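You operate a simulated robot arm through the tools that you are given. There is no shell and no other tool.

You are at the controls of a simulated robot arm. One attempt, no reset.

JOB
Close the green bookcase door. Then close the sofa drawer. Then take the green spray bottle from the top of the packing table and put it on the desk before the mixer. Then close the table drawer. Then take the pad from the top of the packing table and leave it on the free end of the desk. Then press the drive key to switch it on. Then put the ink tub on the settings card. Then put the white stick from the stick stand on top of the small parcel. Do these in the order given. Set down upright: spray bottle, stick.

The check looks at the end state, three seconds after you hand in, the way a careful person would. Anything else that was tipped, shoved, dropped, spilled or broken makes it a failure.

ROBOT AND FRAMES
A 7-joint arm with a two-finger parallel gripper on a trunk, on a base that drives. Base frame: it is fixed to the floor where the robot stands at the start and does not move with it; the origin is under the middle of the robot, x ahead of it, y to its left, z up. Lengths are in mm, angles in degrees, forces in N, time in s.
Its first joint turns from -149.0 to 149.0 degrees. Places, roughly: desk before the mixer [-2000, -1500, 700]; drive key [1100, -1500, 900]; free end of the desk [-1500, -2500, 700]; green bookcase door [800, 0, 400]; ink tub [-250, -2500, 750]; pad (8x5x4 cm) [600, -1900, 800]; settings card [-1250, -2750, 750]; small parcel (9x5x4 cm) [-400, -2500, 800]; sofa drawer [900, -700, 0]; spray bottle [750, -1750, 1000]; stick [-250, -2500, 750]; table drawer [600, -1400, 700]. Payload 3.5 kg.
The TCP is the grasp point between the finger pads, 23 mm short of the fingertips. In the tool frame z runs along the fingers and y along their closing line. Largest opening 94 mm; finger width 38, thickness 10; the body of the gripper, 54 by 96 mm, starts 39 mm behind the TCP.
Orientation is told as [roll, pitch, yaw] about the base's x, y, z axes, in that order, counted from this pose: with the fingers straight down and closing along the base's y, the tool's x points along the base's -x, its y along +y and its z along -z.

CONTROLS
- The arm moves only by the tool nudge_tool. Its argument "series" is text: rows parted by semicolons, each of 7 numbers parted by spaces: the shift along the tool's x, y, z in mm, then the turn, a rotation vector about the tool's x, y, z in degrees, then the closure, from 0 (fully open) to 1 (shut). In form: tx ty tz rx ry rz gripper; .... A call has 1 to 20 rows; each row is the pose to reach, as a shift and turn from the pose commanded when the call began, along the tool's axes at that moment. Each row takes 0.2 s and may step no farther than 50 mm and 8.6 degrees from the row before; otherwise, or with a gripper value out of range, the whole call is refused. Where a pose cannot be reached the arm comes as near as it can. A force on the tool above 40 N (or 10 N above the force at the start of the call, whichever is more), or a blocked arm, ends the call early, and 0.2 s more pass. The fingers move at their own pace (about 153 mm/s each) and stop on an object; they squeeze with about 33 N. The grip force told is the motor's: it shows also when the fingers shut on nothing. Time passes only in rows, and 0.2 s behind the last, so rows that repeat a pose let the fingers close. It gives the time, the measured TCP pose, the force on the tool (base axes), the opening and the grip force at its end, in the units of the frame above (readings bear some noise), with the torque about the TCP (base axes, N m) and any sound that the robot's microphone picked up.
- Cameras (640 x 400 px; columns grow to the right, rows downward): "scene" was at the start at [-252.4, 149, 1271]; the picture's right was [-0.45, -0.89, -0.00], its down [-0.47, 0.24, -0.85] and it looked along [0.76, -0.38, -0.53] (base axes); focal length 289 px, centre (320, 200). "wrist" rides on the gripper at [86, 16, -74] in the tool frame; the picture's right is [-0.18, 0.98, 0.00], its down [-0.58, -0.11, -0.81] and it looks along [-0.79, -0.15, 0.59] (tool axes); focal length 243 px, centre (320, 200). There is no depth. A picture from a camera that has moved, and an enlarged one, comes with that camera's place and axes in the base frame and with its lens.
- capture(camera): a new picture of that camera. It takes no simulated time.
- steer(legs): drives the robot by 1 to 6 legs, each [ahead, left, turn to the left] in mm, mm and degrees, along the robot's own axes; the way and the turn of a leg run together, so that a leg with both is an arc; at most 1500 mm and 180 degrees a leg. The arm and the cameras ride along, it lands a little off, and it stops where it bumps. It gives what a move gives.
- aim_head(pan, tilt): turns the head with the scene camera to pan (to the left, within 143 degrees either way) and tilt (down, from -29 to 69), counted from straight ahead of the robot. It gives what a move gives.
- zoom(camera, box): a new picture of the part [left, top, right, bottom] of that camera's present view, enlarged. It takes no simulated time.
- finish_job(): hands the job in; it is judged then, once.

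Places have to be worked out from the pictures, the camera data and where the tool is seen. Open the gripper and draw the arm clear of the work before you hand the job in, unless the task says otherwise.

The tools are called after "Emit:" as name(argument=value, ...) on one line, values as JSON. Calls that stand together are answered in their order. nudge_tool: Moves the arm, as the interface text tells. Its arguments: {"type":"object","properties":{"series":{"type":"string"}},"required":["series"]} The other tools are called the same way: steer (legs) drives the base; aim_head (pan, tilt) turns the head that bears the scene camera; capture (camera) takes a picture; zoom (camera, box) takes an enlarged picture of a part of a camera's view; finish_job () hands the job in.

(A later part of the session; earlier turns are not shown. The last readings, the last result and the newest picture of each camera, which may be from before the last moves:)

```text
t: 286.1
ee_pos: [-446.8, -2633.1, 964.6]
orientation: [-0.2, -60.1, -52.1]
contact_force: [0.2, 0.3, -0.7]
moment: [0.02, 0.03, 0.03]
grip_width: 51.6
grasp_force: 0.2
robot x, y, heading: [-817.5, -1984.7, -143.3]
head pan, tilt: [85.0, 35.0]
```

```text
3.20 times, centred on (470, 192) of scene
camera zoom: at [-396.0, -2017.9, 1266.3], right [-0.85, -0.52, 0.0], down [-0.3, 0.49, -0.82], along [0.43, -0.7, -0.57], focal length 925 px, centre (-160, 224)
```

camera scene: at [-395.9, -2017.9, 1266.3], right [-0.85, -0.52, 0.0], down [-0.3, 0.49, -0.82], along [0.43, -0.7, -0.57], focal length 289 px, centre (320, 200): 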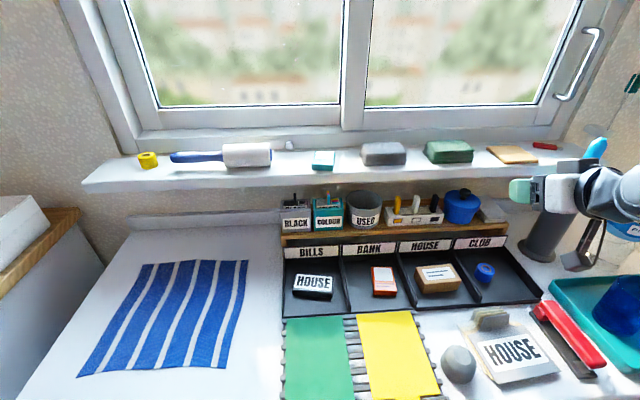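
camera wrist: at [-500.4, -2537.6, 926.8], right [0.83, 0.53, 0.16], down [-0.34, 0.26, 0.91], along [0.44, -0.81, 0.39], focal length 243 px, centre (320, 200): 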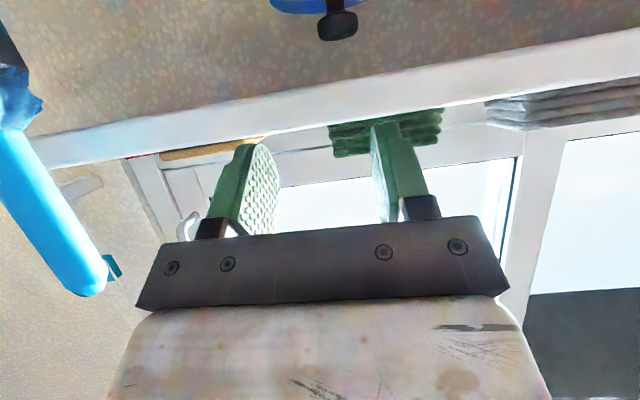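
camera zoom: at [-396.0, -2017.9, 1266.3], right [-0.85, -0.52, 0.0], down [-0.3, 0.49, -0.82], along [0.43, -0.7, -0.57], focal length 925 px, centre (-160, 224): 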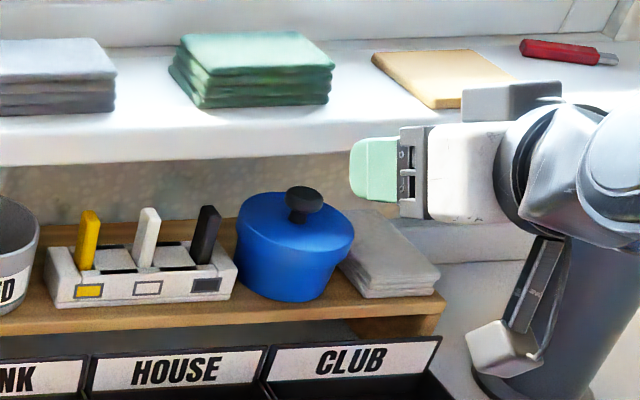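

Nothing on the sill moved. Starting from the measured pose, I now lower to z 902 in front of the knob, below the sill's underside.

Emit:
nudge_tool(series="16 5 14 0 0 0 0.45; 32 10 28 0 0 0 0.45; 48 15 41 0 0 0 0.45; 48 15 41 0 0 0 0.45")

Emit:
capture(camera="wrist")

Emit:
zoom(camera="scene", box=[370, 150, 570, 275])

```text
t: 287.1
ee_pos: [-429.2, -2633.2, 902.5]
orientation: [-0.2, -60.0, -52.1]
contact_force: [1.1, 0.1, -0.1]
moment: [-0.03, -0.01, -0.02]
grip_width: 51.8
grasp_force: 0.1
robot x, y, heading: [-818.3, -1985.5, -143.2]
head pan, tilt: [85.0, 35.0]
```

```text
taken
camera wrist: at [-482.2, -2537.6, 864.2], right [0.83, 0.53, 0.16], down [-0.34, 0.26, 0.91], along [0.44, -0.81, 0.39], focal length 243 px, centre (320, 200)
```

wrist: 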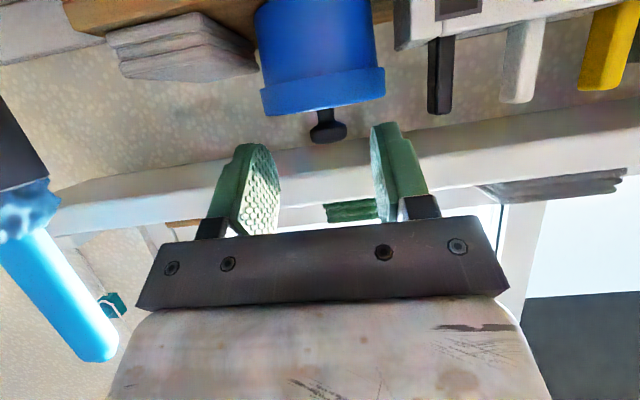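

```text
3.20 times, centred on (470, 212) of scene
camera zoom: at [-396.0, -2017.8, 1266.3], right [-0.85, -0.52, 0.0], down [-0.3, 0.49, -0.82], along [0.43, -0.7, -0.57], focal length 925 px, centre (-160, 160)
```

zoom: 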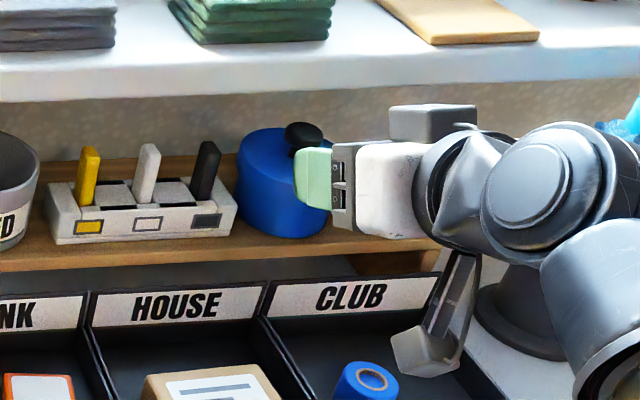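

The wrist view shows the tub clearly: body, lid band and knob, with the fingers aligned on the knob. I slide forward 60 mm so the pads straddle the knob.

Emit:
nudge_tool(series="-9 1 18 0 0 0 0.45; -19 2 37 0 0 0 0.45; -28 3 55 0 0 0 0.45; -28 3 55 0 0 0 0.45")

Emit:
capture(camera="wrist")

Emit:
zoom(camera="scene", box=[400, 160, 520, 240])

```text
t: 288.1
ee_pos: [-388.9, -2679.9, 898.8]
orientation: [-0.2, -60.3, -52.2]
contact_force: [-1.6, -1.4, 13.0]
moment: [-0.14, -0.07, -0.04]
grip_width: 51.7
grasp_force: 0.1
robot x, y, heading: [-821.7, -1987.4, -143.6]
head pan, tilt: [85.0, 35.0]
```

```text
taken
camera wrist: at [-442.4, -2584.3, 860.7], right [0.83, 0.53, 0.16], down [-0.34, 0.26, 0.91], along [0.44, -0.81, 0.39], focal length 243 px, centre (320, 200)
```

wrist: 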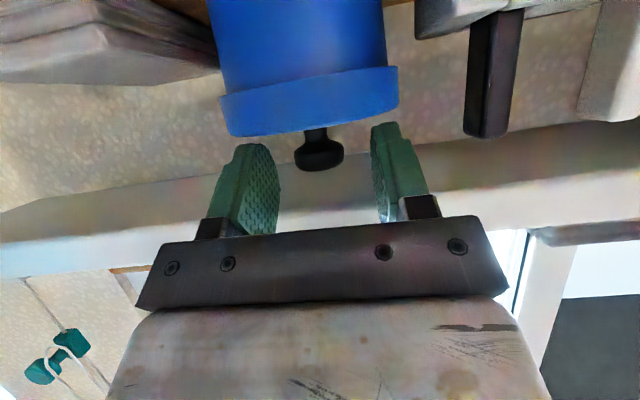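

```text
5.00 times, centred on (460, 200) of scene
camera zoom: at [-396.2, -2017.6, 1266.4], right [-0.85, -0.52, 0.0], down [-0.3, 0.49, -0.82], along [0.43, -0.7, -0.57], focal length 1446 px, centre (-380, 200)
```

zoom: 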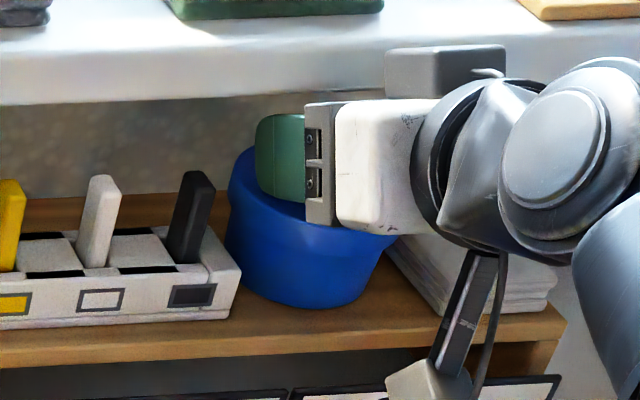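

The fingertips lightly touch the lid top and the knob is between the pads. I raise 3 mm and close on the knob.

Emit:
nudge_tool(series="-2.6 0 -1.5 0 0 0 0.45; -2.6 0 -1.5 0 0 0 0.6; -2.6 0 -1.5 0 0 0 0.75; -2.6 0 -1.5 0 0 0 0.9; -2.6 0 -1.5 0 0 0 1; -2.6 0 -1.5 0 0 0 1")

Emit:
capture(camera="wrist")

```text
t: 289.5
ee_pos: [-388.8, -2679.4, 901.6]
orientation: [-0.1, -60.1, -52.1]
contact_force: [0.3, -0.1, 0.0]
moment: [0.02, -0.03, 0.0]
grip_width: 24.7
grasp_force: 33.2
robot x, y, heading: [-822.2, -1989.2, -143.3]
head pan, tilt: [85.0, 35.0]
heard: snap
```

```text
taken
camera wrist: at [-442.7, -2584.1, 863.8], right [0.83, 0.53, 0.16], down [-0.34, 0.26, 0.91], along [0.44, -0.81, 0.39], focal length 243 px, centre (320, 200)
```

wrist: 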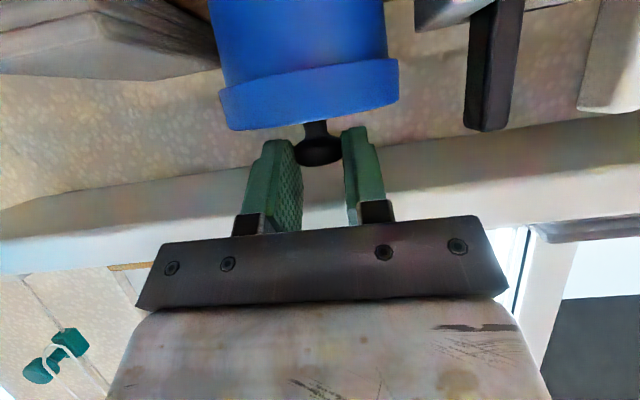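

I heard a "snap". Before any lift, I look closely at the tub and surroundings.

Emit:
zoom(camera="scene", box=[400, 160, 520, 240])

Emit:
zoom(camera="wrist", box=[200, 0, 440, 200])

Emit:
capture(camera="scene")

```text
5.00 times, centred on (460, 200) of scene
camera zoom: at [-396.0, -2017.8, 1266.3], right [-0.85, -0.52, 0.0], down [-0.3, 0.49, -0.82], along [0.43, -0.7, -0.57], focal length 1446 px, centre (-380, 200)
```

zoom: 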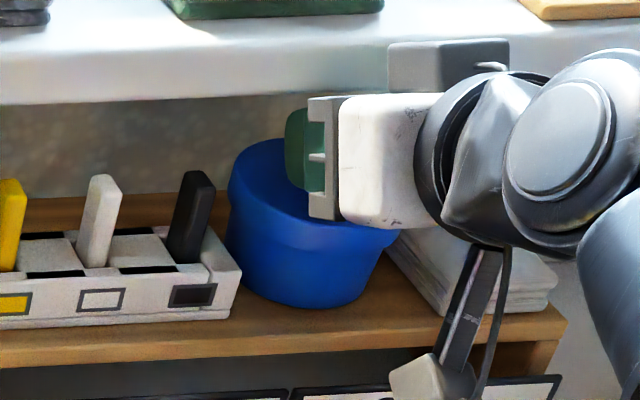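

```text
2.00 times, centred on (320, 100) of wrist
camera zoom: at [-442.7, -2584.1, 863.8], right [0.83, 0.53, 0.16], down [-0.34, 0.26, 0.91], along [0.44, -0.81, 0.39], focal length 485 px, centre (320, 400)
```

zoom: 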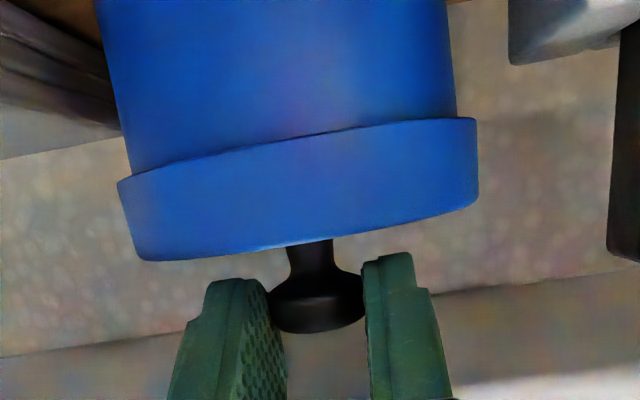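

```text
taken
camera scene: at [-396.0, -2017.8, 1266.3], right [-0.85, -0.52, 0.0], down [-0.3, 0.49, -0.82], along [0.43, -0.7, -0.57], focal length 289 px, centre (320, 200)
```

scene: 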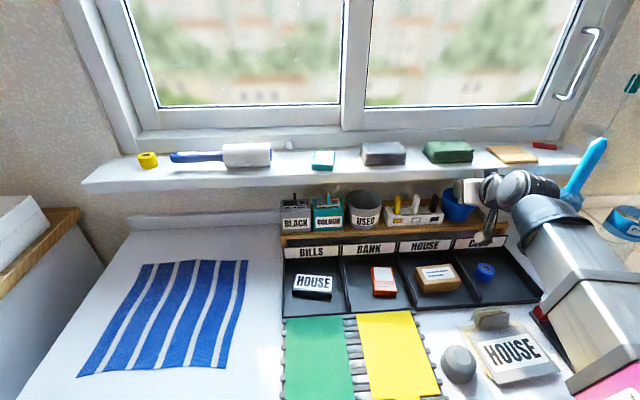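

There is a thin dark seam between lid and body now. I lift by just 4 mm to see whether the whole tub follows or only the lid.

Emit:
nudge_tool(series="-1.7 0 -1 0 0 0 1; -3.5 0 -2 0 0 0 1; -3.5 0 -2 0 0 0 1")

Emit:
zoom(camera="wrist", box=[200, 0, 440, 200])

Emit:
zoom(camera="scene", box=[400, 160, 520, 240])

```text
t: 290.3
ee_pos: [-390.2, -2680.3, 906.3]
orientation: [-0.1, -60.1, -52.1]
contact_force: [0.1, 0.8, -0.5]
moment: [-0.01, 0.0, 0.0]
grip_width: 24.5
grasp_force: 32.6
robot x, y, heading: [-816.9, -1986.6, -143.5]
head pan, tilt: [85.0, 35.0]
```

```text
2.00 times, centred on (320, 100) of wrist
camera zoom: at [-442.7, -2584.7, 868.2], right [0.83, 0.53, 0.16], down [-0.34, 0.26, 0.91], along [0.44, -0.81, 0.39], focal length 485 px, centre (320, 400)
```

zoom: 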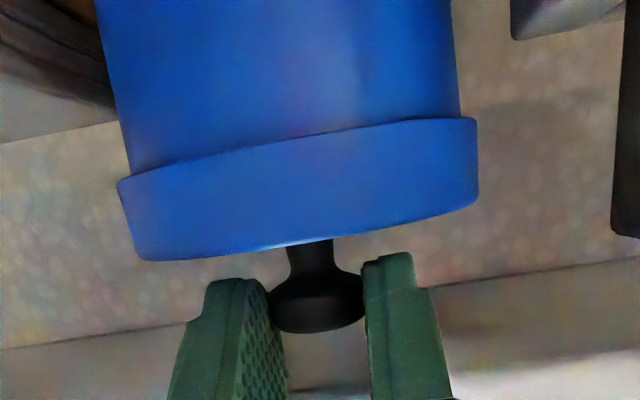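

```text
5.00 times, centred on (460, 200) of scene
camera zoom: at [-396.0, -2017.8, 1266.3], right [-0.85, -0.52, 0.0], down [-0.3, 0.49, -0.82], along [0.43, -0.7, -0.57], focal length 1446 px, centre (-380, 200)
```

zoom: 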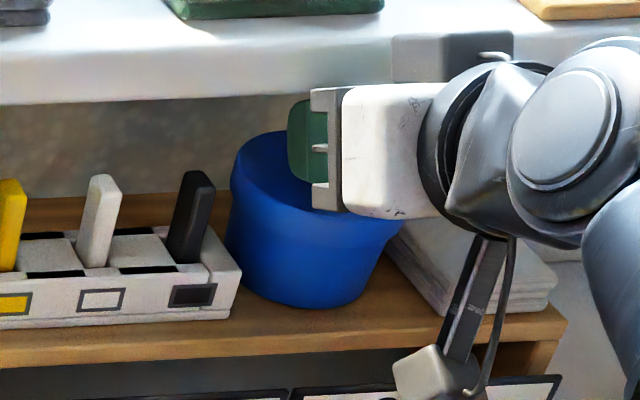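

Only the lid rises; the tub's bottom stays put, so the lid is a separate snap-on part. I lower it back onto the tub and press it gently to seat it, then release.

Emit:
nudge_tool(series="1.7 0 1 0 0 0 1; 3.5 0 2 0 0 0 1; 4.3 0 2.5 0 0 0 1; 5.2 0 3 0 0 0 1; 5.2 0 3 0 0 0 1")

Emit:
zoom(camera="scene", box=[400, 160, 520, 240])

```text
t: 291.5
ee_pos: [-388.7, -2679.7, 901.1]
orientation: [-0.1, -60.2, -52.3]
contact_force: [3.6, -0.7, 11.2]
moment: [0.04, -0.09, 0.02]
grip_width: 24.2
grasp_force: 33.3
robot x, y, heading: [-818.8, -1986.4, -143.2]
head pan, tilt: [85.0, 35.0]
```

```text
5.00 times, centred on (460, 200) of scene
camera zoom: at [-396.0, -2017.6, 1266.4], right [-0.85, -0.52, 0.0], down [-0.3, 0.49, -0.82], along [0.43, -0.7, -0.57], focal length 1446 px, centre (-380, 200)
```

zoom: 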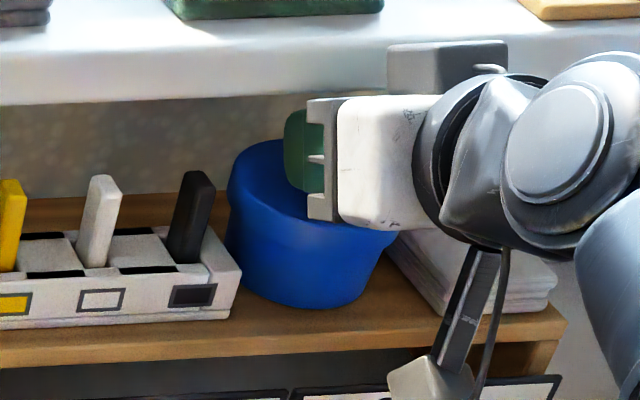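

Emit:
nudge_tool(series="0.5 0 0.3 0 0 0 1; 0.9 0 0.5 0 0 0 1; 0.9 0 0.5 0 0 0 1")

Emit:
zoom(camera="wrist", box=[200, 0, 440, 200])

```text
t: 292.3
ee_pos: [-390.5, -2680.9, 901.6]
orientation: [-0.3, -60.4, -52.1]
contact_force: [3.9, -1.5, 32.3]
moment: [-0.19, -0.39, 0.06]
grip_width: 24.3
grasp_force: 32.9
robot x, y, heading: [-818.6, -1984.6, -143.6]
head pan, tilt: [85.0, 35.0]
```

```text
2.00 times, centred on (320, 100) of wrist
camera zoom: at [-442.6, -2585.2, 861.7], right [0.83, 0.53, 0.16], down [-0.34, 0.26, 0.9], along [0.44, -0.81, 0.4], focal length 485 px, centre (320, 400)
```

zoom: 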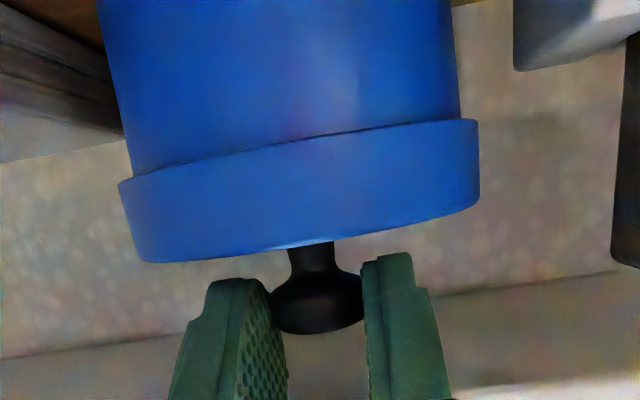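

The lid is seated firmly on the tub. I release the knob and back out to think over the grasp.

Emit:
nudge_tool(series="-0.9 0 -0.5 0 0 0 1; -0.9 0 -0.5 0 0 0 0.8; -0.9 0 -0.5 0 0 0 0.6; -0.9 0 -0.5 0 0 0 0.45; -2.6 0 -1.5 0 0 0 0.45; 10 0 -20 0 0 0 0.45; 26 0 -45 0 0 0 0.45; 42 0 -72 0 0 0 0.45; 42 0 -72 0 0 0 0.45")

Emit:
capture(camera="wrist")

Emit:
zoom(camera="scene", box=[270, 170, 510, 320])

Emit:
zoom(camera="scene", box=[420, 290, 580, 400])

```text
t: 294.3
ee_pos: [-439.1, -2616.9, 899.5]
orientation: [0.0, -60.0, -52.0]
contact_force: [0.2, 0.2, -0.4]
moment: [0.02, 0.01, 0.0]
grip_width: 51.7
grasp_force: 0.0
robot x, y, heading: [-816.6, -1984.9, -143.6]
head pan, tilt: [85.0, 35.0]
```

```text
taken
camera wrist: at [-492.4, -2520.3, 861.2], right [0.83, 0.53, 0.16], down [-0.34, 0.26, 0.91], along [0.44, -0.81, 0.39], focal length 243 px, centre (320, 200)
```

wrist: 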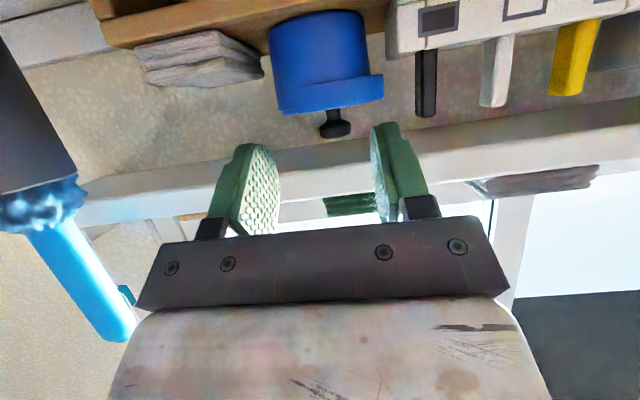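

```text
2.67 times, centred on (390, 245) of scene
camera zoom: at [-396.0, -2017.8, 1266.3], right [-0.85, -0.52, 0.0], down [-0.3, 0.49, -0.82], along [0.43, -0.7, -0.57], focal length 771 px, centre (133, 80)
```

zoom: 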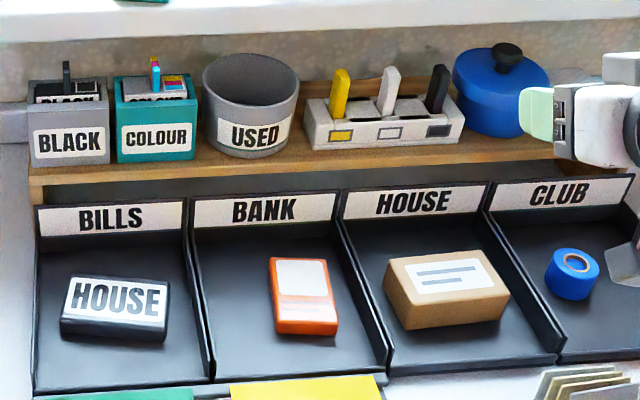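

```text
3.64 times, centred on (500, 345) of scene
camera zoom: at [-396.0, -2017.8, 1266.3], right [-0.85, -0.52, 0.0], down [-0.3, 0.49, -0.82], along [0.43, -0.7, -0.57], focal length 1052 px, centre (-334, -327)
```

zoom: 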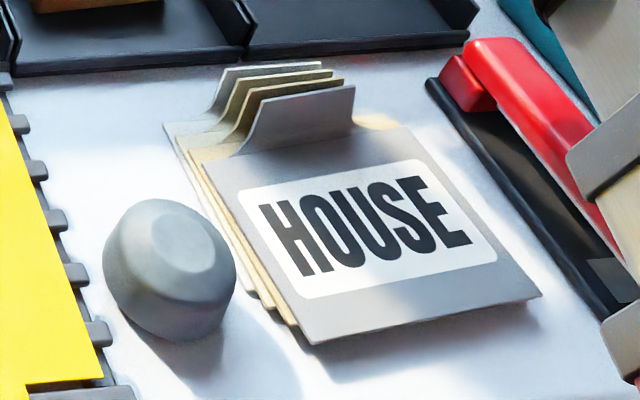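

Emit:
zoom(camera="wrist", box=[240, 0, 440, 150])

Emit:
zoom(camera="scene", box=[420, 170, 500, 230])

```text
2.67 times, centred on (340, 75) of wrist
camera zoom: at [-492.4, -2520.3, 861.2], right [0.83, 0.53, 0.16], down [-0.34, 0.26, 0.91], along [0.44, -0.81, 0.39], focal length 647 px, centre (267, 533)
```

zoom: 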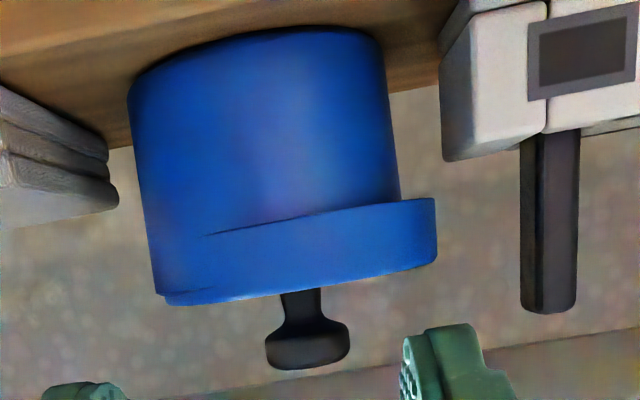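

```text
6.67 times, centred on (460, 200) of scene
camera zoom: at [-396.0, -2017.8, 1266.3], right [-0.85, -0.52, 0.0], down [-0.3, 0.49, -0.82], along [0.43, -0.7, -0.57], focal length 1928 px, centre (-613, 200)
```

zoom: 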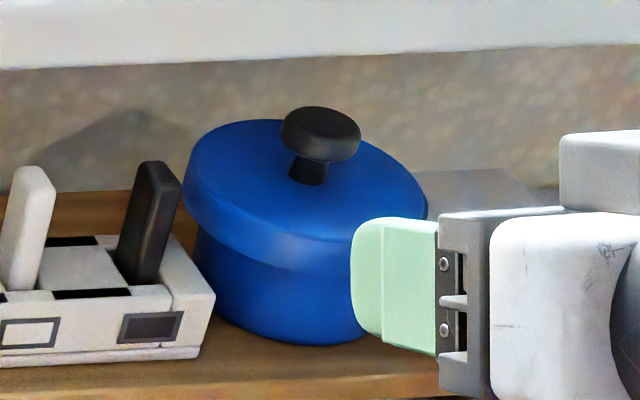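

The lid now sits about 5 mm off-centre, and with the lid wider than the body the tub can only be carried as a whole without it. Plan: take the lid off by its knob, park it briefly on the flat mat, carry the tub body to the card, then put the lid back on. I approach the knob again, centred this time.

Emit:
nudge_tool(series="-13 3 23 0 0 0 0.45; -27 5 47 0 0 0 0.45; -40 8 70 0 0 0 0.45; -40 8 70 0 0 0 0.45")

Emit:
zoom(camera="wrist", box=[200, 0, 440, 200])

```text
t: 295.3
ee_pos: [-383.9, -2673.1, 897.5]
orientation: [-0.2, -60.1, -52.2]
contact_force: [-0.2, -0.5, -0.5]
moment: [0.03, 0.0, 0.0]
grip_width: 51.6
grasp_force: 0.0
robot x, y, heading: [-818.8, -1986.9, -143.3]
head pan, tilt: [85.0, 35.0]
```

```text
2.00 times, centred on (320, 100) of wrist
camera zoom: at [-437.1, -2577.1, 859.1], right [0.83, 0.53, 0.16], down [-0.34, 0.26, 0.91], along [0.44, -0.81, 0.39], focal length 485 px, centre (320, 400)
```

zoom: 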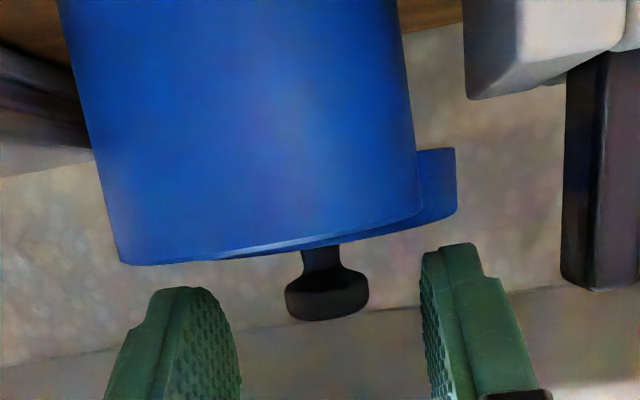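

Emit:
zoom(camera="scene", box=[420, 170, 500, 230])

```text
6.67 times, centred on (460, 200) of scene
camera zoom: at [-396.0, -2017.8, 1266.3], right [-0.85, -0.52, 0.0], down [-0.3, 0.49, -0.82], along [0.43, -0.7, -0.57], focal length 1928 px, centre (-613, 200)
```

zoom: 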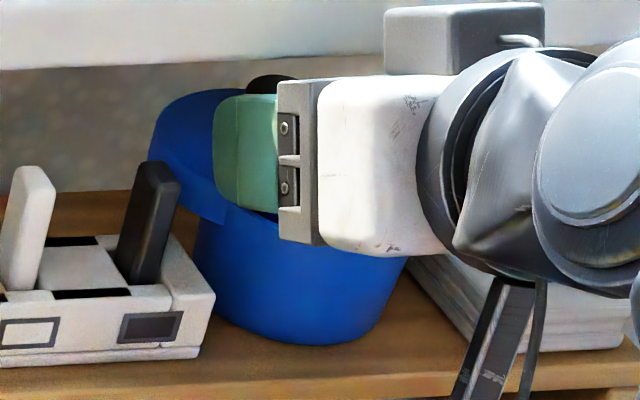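

The lid slid aside as the fingers came in, but its knob is between the pads. I close gently on the knob now to secure it.

Emit:
nudge_tool(series="0 0 0 0 0 0 0.55; 0 0 0 0 0 0 0.65; 0 0 0 0 0 0 0.75; 0 0 0 0 0 0 0.9; 0 0 0 0 0 0 1; 0 0 0 0 0 0 1")

Emit:
zoom(camera="wrist", box=[200, 0, 440, 200])

Emit:
zoom(camera="scene", box=[420, 170, 500, 230])

```text
t: 296.7
ee_pos: [-385.3, -2672.5, 897.6]
orientation: [-0.1, -60.1, -52.1]
contact_force: [0.0, -0.1, -0.1]
moment: [0.01, 0.02, 0.0]
grip_width: 0.0
grasp_force: 32.9
robot x, y, heading: [-819.1, -1987.5, -143.6]
head pan, tilt: [85.0, 35.0]
```

```text
2.00 times, centred on (320, 100) of wrist
camera zoom: at [-437.3, -2577.1, 859.1], right [0.83, 0.53, 0.16], down [-0.34, 0.26, 0.91], along [0.44, -0.81, 0.39], focal length 485 px, centre (320, 400)
```

zoom: 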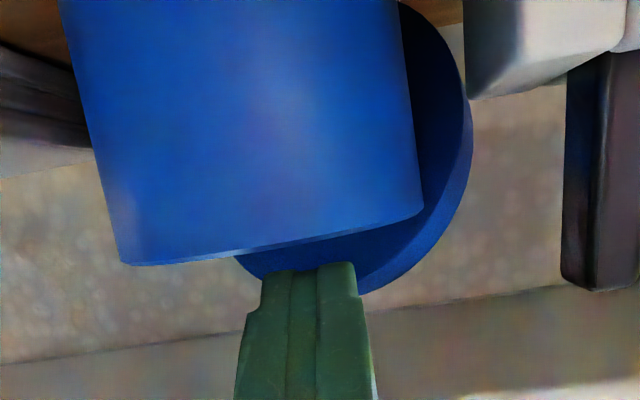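

```text
6.67 times, centred on (460, 200) of scene
camera zoom: at [-396.0, -2017.9, 1266.3], right [-0.85, -0.52, 0.0], down [-0.3, 0.49, -0.82], along [0.43, -0.7, -0.57], focal length 1928 px, centre (-613, 200)
```

zoom: 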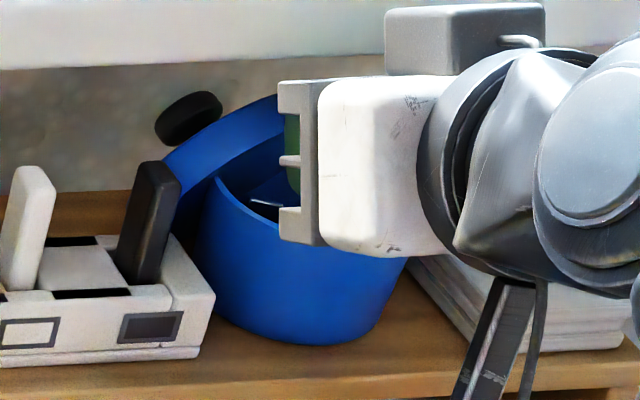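

The lid slipped off the rim and now leans behind the tub against the stand; the fingers closed empty. I withdraw carefully straight back to see the situation.

Emit:
nudge_tool(series="7 0 -13 0 0 0 1; 15 0 -26 0 0 0 1; 28 0 -48 0 0 0 1; 42 0 -73 0 0 0 1; 52 0 -90 0 0 0 1; 52 0 -90 0 0 0 1")

Emit:
zoom(camera="wrist", box=[200, 0, 520, 200])

Emit:
zoom(camera="scene", box=[400, 170, 500, 240])

```text
t: 298.1
ee_pos: [-448.7, -2591.5, 896.9]
orientation: [-0.2, -60.1, -52.1]
contact_force: [0.0, 0.3, -0.6]
moment: [0.01, 0.0, -0.03]
grip_width: 0.0
grasp_force: 33.0
robot x, y, heading: [-819.8, -1984.9, -143.3]
head pan, tilt: [85.0, 35.0]
```

```text
2.00 times, centred on (360, 100) of wrist
camera zoom: at [-502.1, -2496.8, 859.4], right [0.83, 0.53, 0.16], down [-0.34, 0.26, 0.91], along [0.44, -0.81, 0.39], focal length 485 px, centre (240, 400)
```

zoom: 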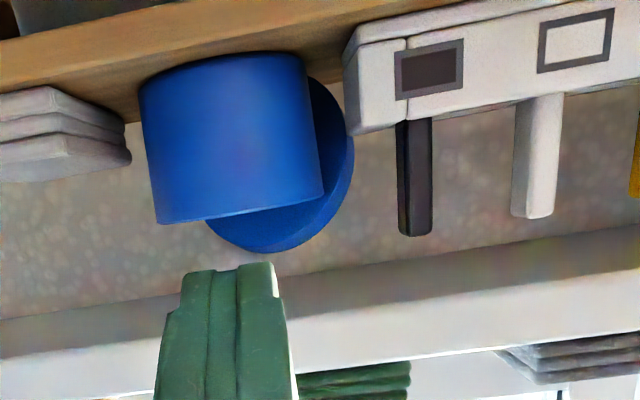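

```text
5.71 times, centred on (450, 205) of scene
camera zoom: at [-396.0, -2017.8, 1266.3], right [-0.85, -0.52, 0.0], down [-0.3, 0.49, -0.82], along [0.43, -0.7, -0.57], focal length 1652 px, centre (-423, 171)
```

zoom: 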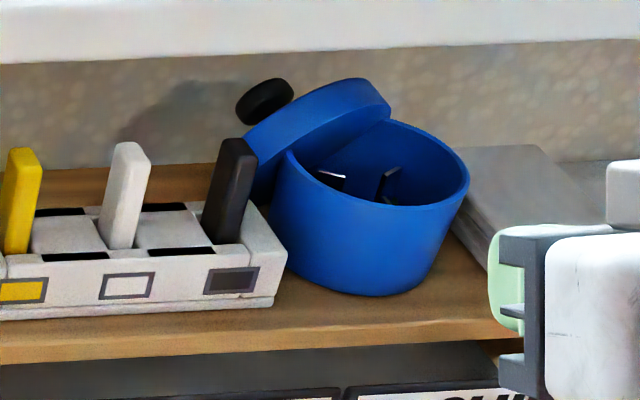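

Emit:
zoom(camera="scene", box=[430, 180, 490, 225])

```text
8.89 times, centred on (460, 202) of scene
camera zoom: at [-396.0, -2017.8, 1266.3], right [-0.85, -0.52, 0.0], down [-0.3, 0.49, -0.82], along [0.43, -0.7, -0.57], focal length 2570 px, centre (-924, 178)
```

zoom: 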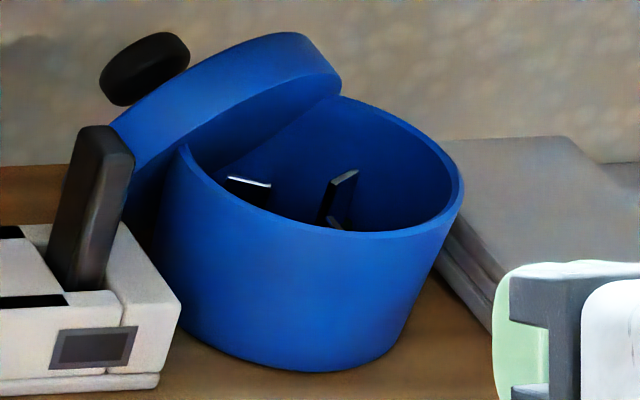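

The pot holds some small flat items, so it may not be an "ink" tub at all. Before going on I look for clues: the notice board and the labels around here.

Emit:
aim_head(pan=5, tilt=0)

Emit:
capture(camera="scene")

Emit:
aim_head(pan=-35, tilt=10)

Emit:
capture(camera="scene")

```text
t: 299.7
ee_pos: [-448.2, -2593.1, 896.6]
orientation: [-0.1, -60.1, -52.2]
contact_force: [0.5, 0.0, -0.3]
moment: [-0.01, 0.03, 0.0]
grip_width: 0.0
grasp_force: 32.9
robot x, y, heading: [-816.8, -1991.0, -143.2]
head pan, tilt: [5.0, 0.0]
```

```text
taken
camera scene: at [-509.4, -2002.6, 1322.4], right [-0.66, 0.75, 0.0], down [0.0, 0.0, -1.0], along [-0.75, -0.66, 0.0], focal length 289 px, centre (320, 200)
```

scene: 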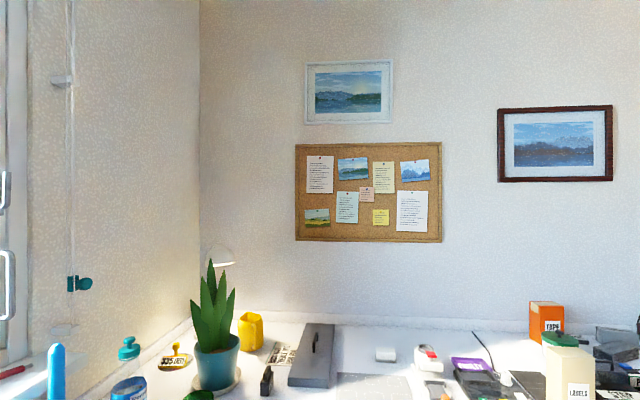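

```text
t: 300.7
ee_pos: [-448.5, -2592.3, 898.5]
orientation: [-0.1, -60.0, -52.1]
contact_force: [0.2, 0.4, -0.3]
moment: [0.01, 0.01, 0.06]
grip_width: 0.1
grasp_force: 32.7
robot x, y, heading: [-817.9, -1986.1, -143.4]
head pan, tilt: [-35.0, 10.0]
```

```text
taken
camera scene: at [-535.1, -1945.5, 1306.5], right [-0.03, 1.0, 0.0], down [0.17, 0.01, -0.98], along [-0.98, -0.03, -0.17], focal length 289 px, centre (320, 200)
```

scene: 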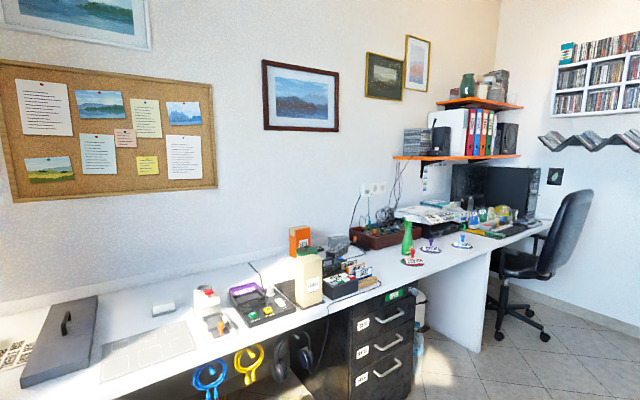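

The board notes give no help. I take a closer look into the blue pot with the wrist camera, tilting it to look down from in front of the shelf.

Emit:
nudge_tool(series="-11 0 4 0 8 0 1; -22 0 8 0 16 0 1; -33 0 12 0 24 0 1; -44 0 16 0 32 0 1; -55 0 20 0 40 0 1; -55 0 20 0 40 0 1")

Emit:
capture(camera="wrist")

Emit:
zoom(camera="wrist", box=[220, 60, 420, 200])

```text
t: 302.1
ee_pos: [-420.1, -2627.9, 936.1]
orientation: [-0.1, -20.0, -52.2]
contact_force: [0.2, -0.3, 0.3]
moment: [-0.01, -0.01, -0.04]
grip_width: 0.0
grasp_force: 33.0
robot x, y, heading: [-818.1, -1985.3, -143.4]
head pan, tilt: [-35.0, 10.0]
```

```text
taken
camera wrist: at [-473.6, -2531.9, 976.1], right [0.88, 0.46, 0.06], down [0.08, -0.28, 0.96], along [0.46, -0.84, -0.28], focal length 243 px, centre (320, 200)
```

wrist: 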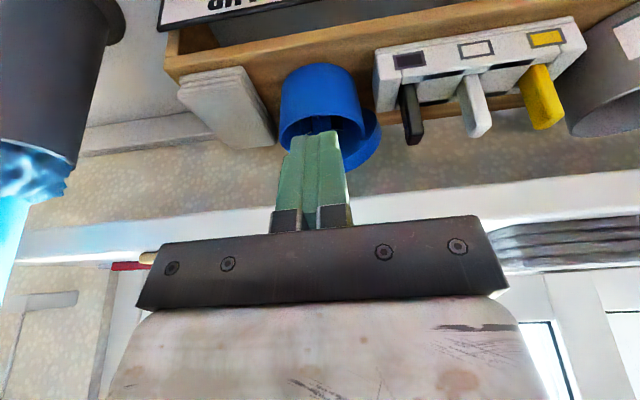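

```text
2.86 times, centred on (320, 130) of wrist
camera zoom: at [-473.6, -2531.9, 976.1], right [0.88, 0.46, 0.06], down [0.08, -0.28, 0.96], along [0.46, -0.84, -0.28], focal length 693 px, centre (320, 400)
```

zoom: 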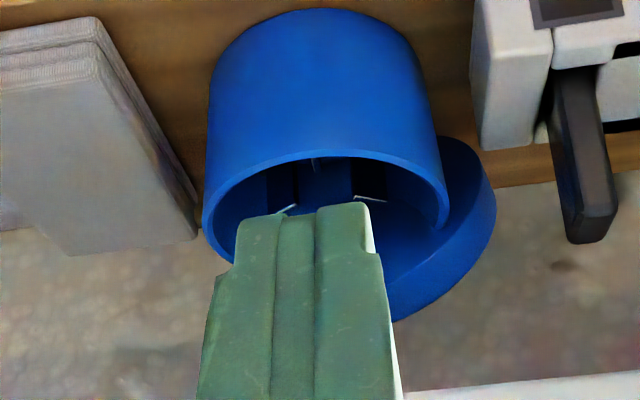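

Emit:
nudge_tool(series="-9 -25 -24 0 0 0 1; -17 -50 -47 0 0 0 1; -17 -60 -47 0 0 0 1; -17 -60 -47 0 0 0 1")

Emit:
zoom(camera="wrist", box=[300, 0, 500, 140])

Emit:
aim_head(pan=85, tilt=35)

Emit:
zoom(camera="scene", box=[435, 180, 485, 218])

```text
t: 303.1
ee_pos: [-467.8, -2662.4, 986.0]
orientation: [0.0, -20.1, -52.2]
contact_force: [0.9, -0.4, 0.0]
moment: [0.02, -0.01, 0.0]
grip_width: 0.0
grasp_force: 33.2
robot x, y, heading: [-820.5, -1988.4, -143.7]
head pan, tilt: [-35.0, 10.0]
```

```text
2.86 times, centred on (400, 70) of wrist
camera zoom: at [-521.0, -2568.4, 1025.6], right [0.88, 0.47, 0.06], down [0.08, -0.28, 0.96], along [0.46, -0.84, -0.28], focal length 693 px, centre (91, 571)
```

zoom: 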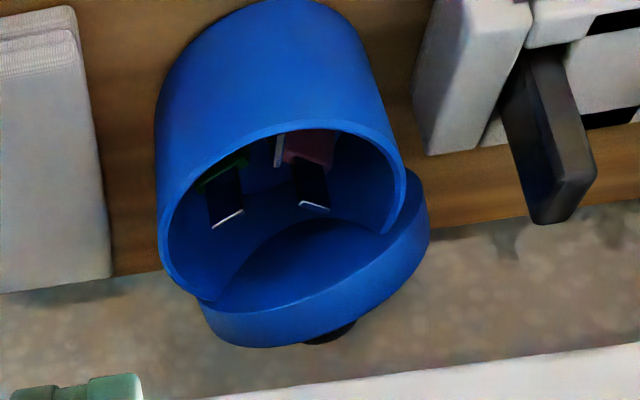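

```text
t: 305.1
ee_pos: [-469.0, -2663.1, 984.8]
orientation: [-0.2, -20.0, -52.2]
contact_force: [0.0, -0.2, 0.1]
moment: [0.01, 0.0, 0.02]
grip_width: 0.0
grasp_force: 33.1
robot x, y, heading: [-819.4, -1983.5, -143.5]
head pan, tilt: [85.0, 35.0]
```

```text
10.53 times, centred on (460, 199) of scene
camera zoom: at [-396.0, -2017.9, 1266.3], right [-0.85, -0.52, 0.0], down [-0.3, 0.49, -0.82], along [0.43, -0.7, -0.57], focal length 3044 px, centre (-1154, 210)
```

zoom: 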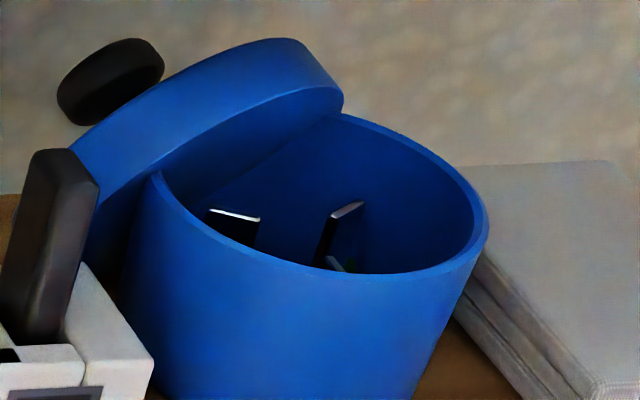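

The pot holds binder clips, so it is a clip pot, not the ink tub; its lid must go back on. I study the lid's resting pose more closely.

Emit:
zoom(camera="wrist", box=[330, 20, 470, 130])

Emit:
zoom(camera="scene", box=[410, 165, 510, 240])

```text
3.64 times, centred on (400, 75) of wrist
camera zoom: at [-520.8, -2568.3, 1025.5], right [0.88, 0.46, 0.06], down [0.08, -0.28, 0.96], along [0.46, -0.84, -0.28], focal length 882 px, centre (29, 654)
```

zoom: 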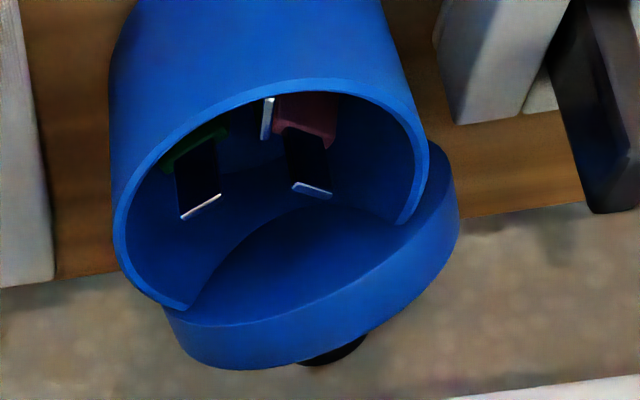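

```text
5.33 times, centred on (460, 202) of scene
camera zoom: at [-396.0, -2017.9, 1266.3], right [-0.85, -0.52, 0.0], down [-0.3, 0.49, -0.82], along [0.43, -0.7, -0.57], focal length 1542 px, centre (-427, 187)
```

zoom: 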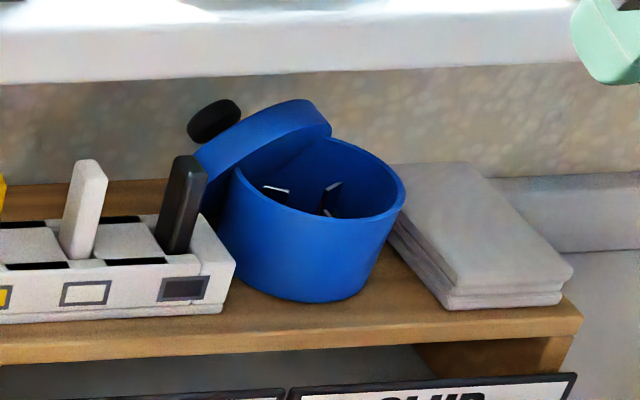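

I take one more wrist view from further left to pin down how the lid lies.

Emit:
nudge_tool(series="0 40 0 0 0 0 1; 0 80 0 0 0 0 1; 0 120 0 0 0 0 1; 0 140 0 0 0 0 1; 0 140 0 0 0 0 1")

Emit:
zoom(camera="wrist", box=[200, 0, 400, 150])

Emit:
capture(camera="wrist")

```text
t: 306.3
ee_pos: [-357.1, -2576.4, 987.5]
orientation: [-0.1, -20.1, -52.2]
contact_force: [0.9, 0.0, -0.3]
moment: [0.01, 0.03, -0.02]
grip_width: 0.1
grasp_force: 33.1
robot x, y, heading: [-819.1, -1986.3, -143.8]
head pan, tilt: [85.0, 35.0]
```

```text
2.67 times, centred on (300, 75) of wrist
camera zoom: at [-410.6, -2481.1, 1027.8], right [0.88, 0.46, 0.06], down [0.08, -0.28, 0.96], along [0.46, -0.84, -0.28], focal length 647 px, centre (373, 533)
```

zoom: 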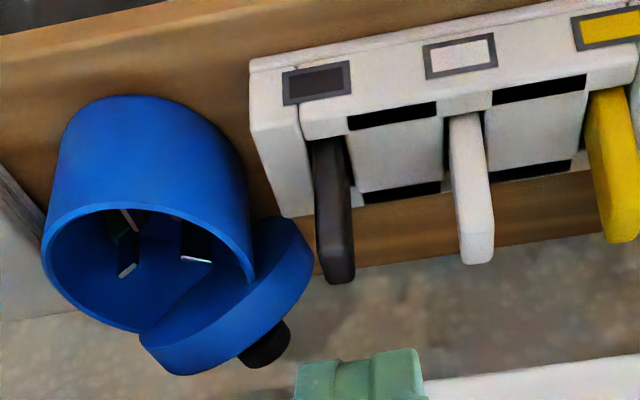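

```text
taken
camera wrist: at [-410.6, -2481.1, 1027.8], right [0.88, 0.46, 0.06], down [0.08, -0.28, 0.96], along [0.46, -0.84, -0.28], focal length 243 px, centre (320, 200)
```

wrist: 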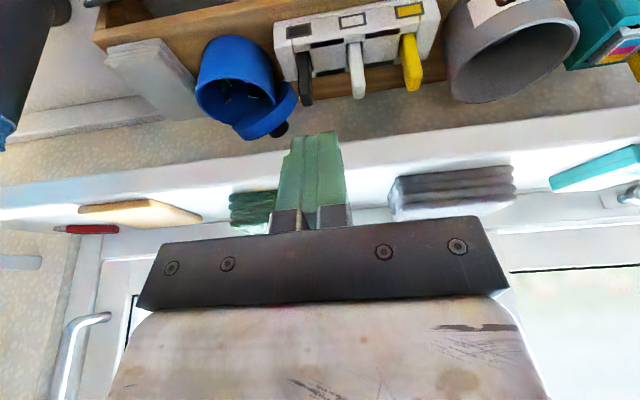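

Now the geometry is clear: the lid leans forward on the pot's back rim with its bottom edge on the shelf behind. Plan: take the pot by its sides, draw it about 26 mm toward the shelf front so the lid's upper edge comes out from under the sill, then pinch that edge and lay the lid back on. First I position open fingers before the pot.

Emit:
nudge_tool(series="0 -45 0 0 0 0 0.5; 0 -89 0 0 0 0 0.02; 6.5 -89 18 0 -7.5 0 0.02; 13 -89 36 0 -15 0 0.02; 20 -89 53 0 -22.5 0 0.02; 26 -89 71 0 -30 0 0.02; 33 -89 89 0 -37.5 0 0.02; 39 -89 107 0 -45 0 0.02; 39 -89 107 0 -45 0 0.02")

Emit:
capture(camera="wrist")

Emit:
zoom(camera="scene", box=[410, 165, 530, 255])

```text
t: 308.3
ee_pos: [-427.9, -2632.0, 871.8]
orientation: [-0.2, -65.1, -52.1]
contact_force: [-0.2, -0.4, 0.2]
moment: [-0.02, 0.01, -0.02]
grip_width: 91.9
grasp_force: 0.0
robot x, y, heading: [-819.7, -1989.4, -143.5]
head pan, tilt: [85.0, 35.0]
```

```text
taken
camera wrist: at [-479.0, -2539.8, 824.5], right [0.83, 0.54, 0.17], down [-0.38, 0.32, 0.87], along [0.41, -0.78, 0.47], focal length 243 px, centre (320, 200)
```

wrist: 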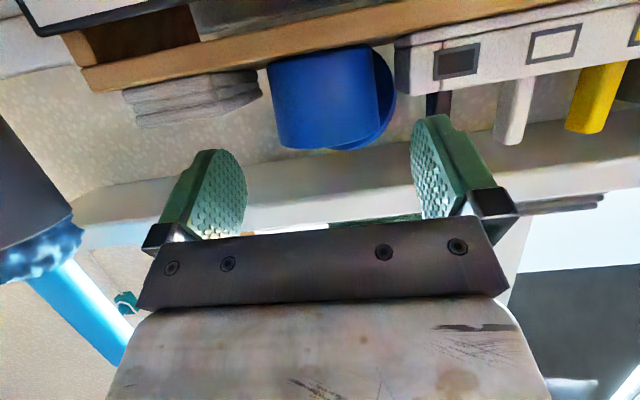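

```text
4.44 times, centred on (470, 210) of scene
camera zoom: at [-396.0, -2017.8, 1266.3], right [-0.85, -0.52, 0.0], down [-0.3, 0.49, -0.82], along [0.43, -0.7, -0.57], focal length 1285 px, centre (-347, 156)
```

zoom: 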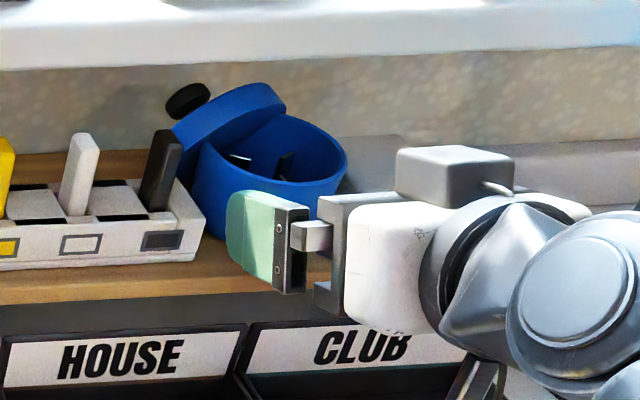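

Aligned on the pot. I slide forward so the pads flank its upper body.

Emit:
nudge_tool(series="-9 1 19 0 0 0 0.02; -18 1 39 0 0 0 0.02; -24 1 51 0 0 0 0.02; -28.7 1 61.6 0 0 0 0.02; -28.7 1 61.6 0 0 0 0.02")

Emit:
capture(camera="wrist")

Emit:
zoom(camera="scene", box=[410, 165, 530, 255])

```text
t: 309.5
ee_pos: [-385.6, -2684.9, 872.8]
orientation: [-0.2, -65.1, -52.1]
contact_force: [-0.5, -0.5, 3.5]
moment: [0.05, -0.14, -0.03]
grip_width: 91.7
grasp_force: 0.0
robot x, y, heading: [-819.1, -1987.1, -143.6]
head pan, tilt: [85.0, 35.0]
```

```text
taken
camera wrist: at [-436.2, -2592.3, 825.4], right [0.83, 0.54, 0.17], down [-0.38, 0.32, 0.87], along [0.42, -0.78, 0.47], focal length 243 px, centre (320, 200)
```

wrist: 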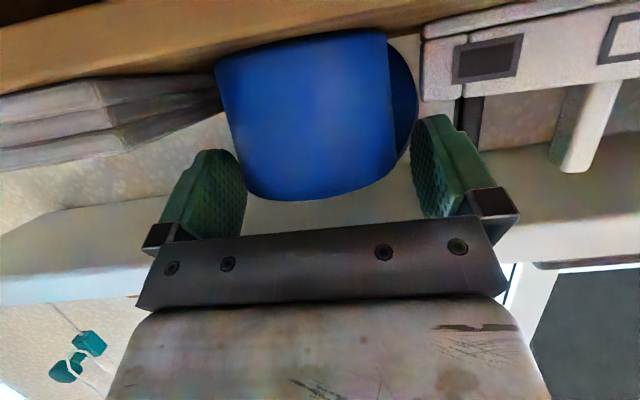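

```text
4.44 times, centred on (470, 210) of scene
camera zoom: at [-396.1, -2017.8, 1266.3], right [-0.85, -0.52, 0.0], down [-0.3, 0.49, -0.82], along [0.43, -0.7, -0.57], focal length 1285 px, centre (-347, 156)
```

zoom: 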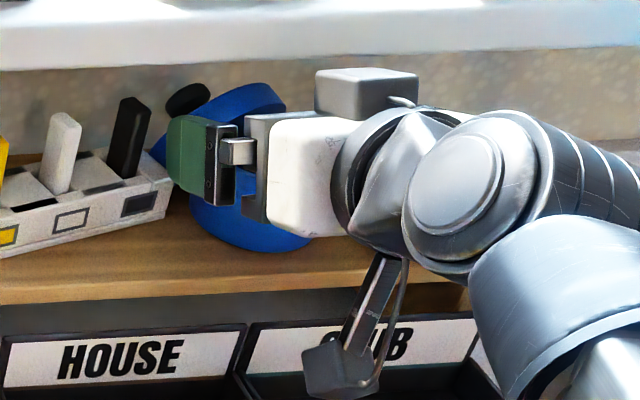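

The left finger nudged the stick stand's end, shifting it. I stop there, close on the pot now since the pads flank it, and will straighten the stand afterwards.

Emit:
nudge_tool(series="0 0 0 0 0 0 0.1; 0 0 0 0 0 0 0.16; 0 0 0 0 0 0 0.22; 0 0 0 0 0 0 0.3; 0 0 0 0 0 0 0.5; 0 0 0 0 0 0 0.5")

Emit:
capture(camera="wrist")

Emit:
zoom(camera="scene", box=[370, 150, 530, 270])

```text
t: 310.9
ee_pos: [-386.4, -2684.9, 872.9]
orientation: [-0.2, -65.1, -52.2]
contact_force: [2.2, 1.6, 5.8]
moment: [0.15, -0.3, 0.08]
grip_width: 72.9
grasp_force: 33.6
robot x, y, heading: [-816.1, -1986.4, -143.5]
head pan, tilt: [85.0, 35.0]
```

```text
taken
camera wrist: at [-436.3, -2592.0, 825.4], right [0.82, 0.54, 0.17], down [-0.38, 0.32, 0.87], along [0.42, -0.78, 0.47], focal length 243 px, centre (320, 200)
```

wrist: 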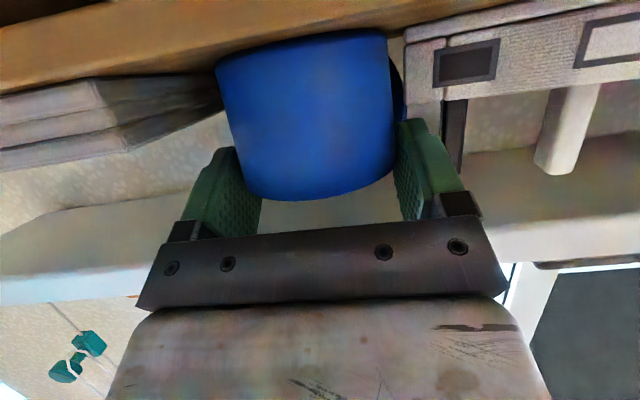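

```text
3.33 times, centred on (450, 210) of scene
camera zoom: at [-396.0, -2017.7, 1266.3], right [-0.85, -0.52, 0.0], down [-0.3, 0.49, -0.82], along [0.43, -0.7, -0.57], focal length 964 px, centre (-113, 167)
```

zoom: 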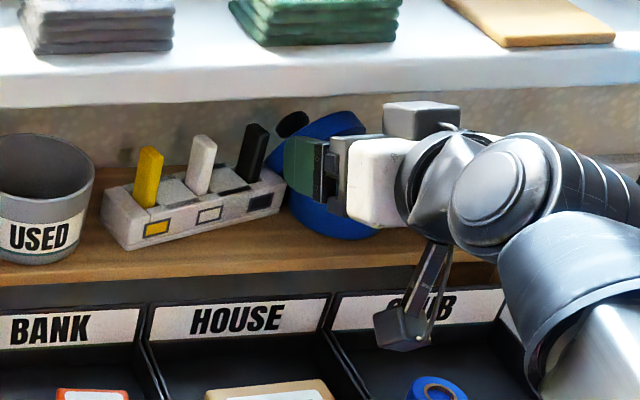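

Gripped the pot at 73 mm. I lift it 3 mm and draw it 26 mm forward.

Emit:
nudge_tool(series="-2.7 0 -1.3 0 0 0 0.5; 0 0 -7 0 0 0 0.5; 4 0 -15 0 0 0 0.5; 8.3 0 -25 0 0 0 0.5; 8.3 0 -25 0 0 0 0.5")

Emit:
capture(camera="wrist")

Emit:
zoom(camera="scene", box=[390, 150, 510, 250])

```text
t: 312.1
ee_pos: [-402.1, -2663.1, 876.1]
orientation: [-0.1, -65.2, -52.1]
contact_force: [0.4, 0.7, -1.9]
moment: [0.0, 0.03, 0.02]
grip_width: 72.9
grasp_force: 33.9
robot x, y, heading: [-819.5, -1985.7, -143.0]
head pan, tilt: [85.0, 35.0]
```

```text
taken
camera wrist: at [-453.3, -2571.4, 828.9], right [0.82, 0.54, 0.17], down [-0.38, 0.32, 0.87], along [0.42, -0.78, 0.47], focal length 243 px, centre (320, 200)
```

wrist: 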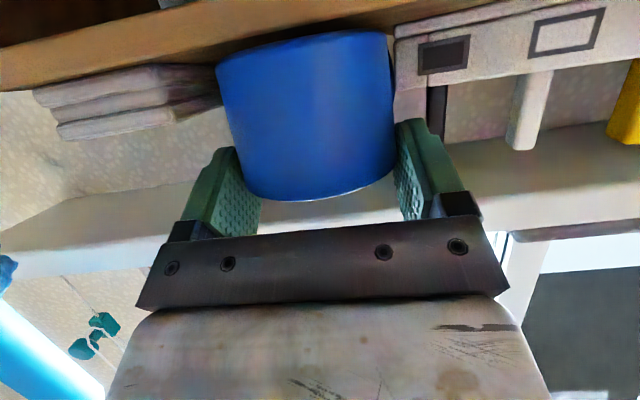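

```text
4.00 times, centred on (450, 200) of scene
camera zoom: at [-396.0, -2017.9, 1266.3], right [-0.85, -0.52, 0.0], down [-0.3, 0.49, -0.82], along [0.43, -0.7, -0.57], focal length 1157 px, centre (-200, 200)
```

zoom: 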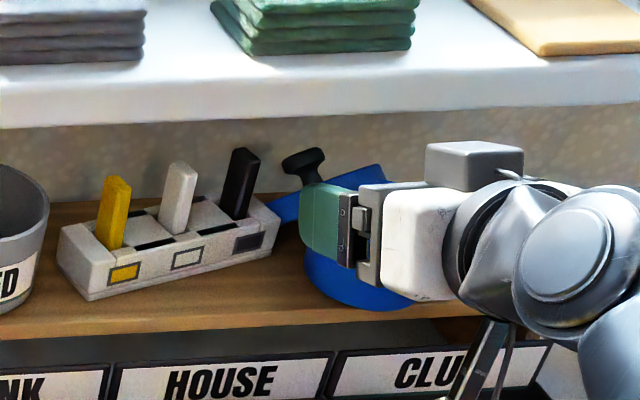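

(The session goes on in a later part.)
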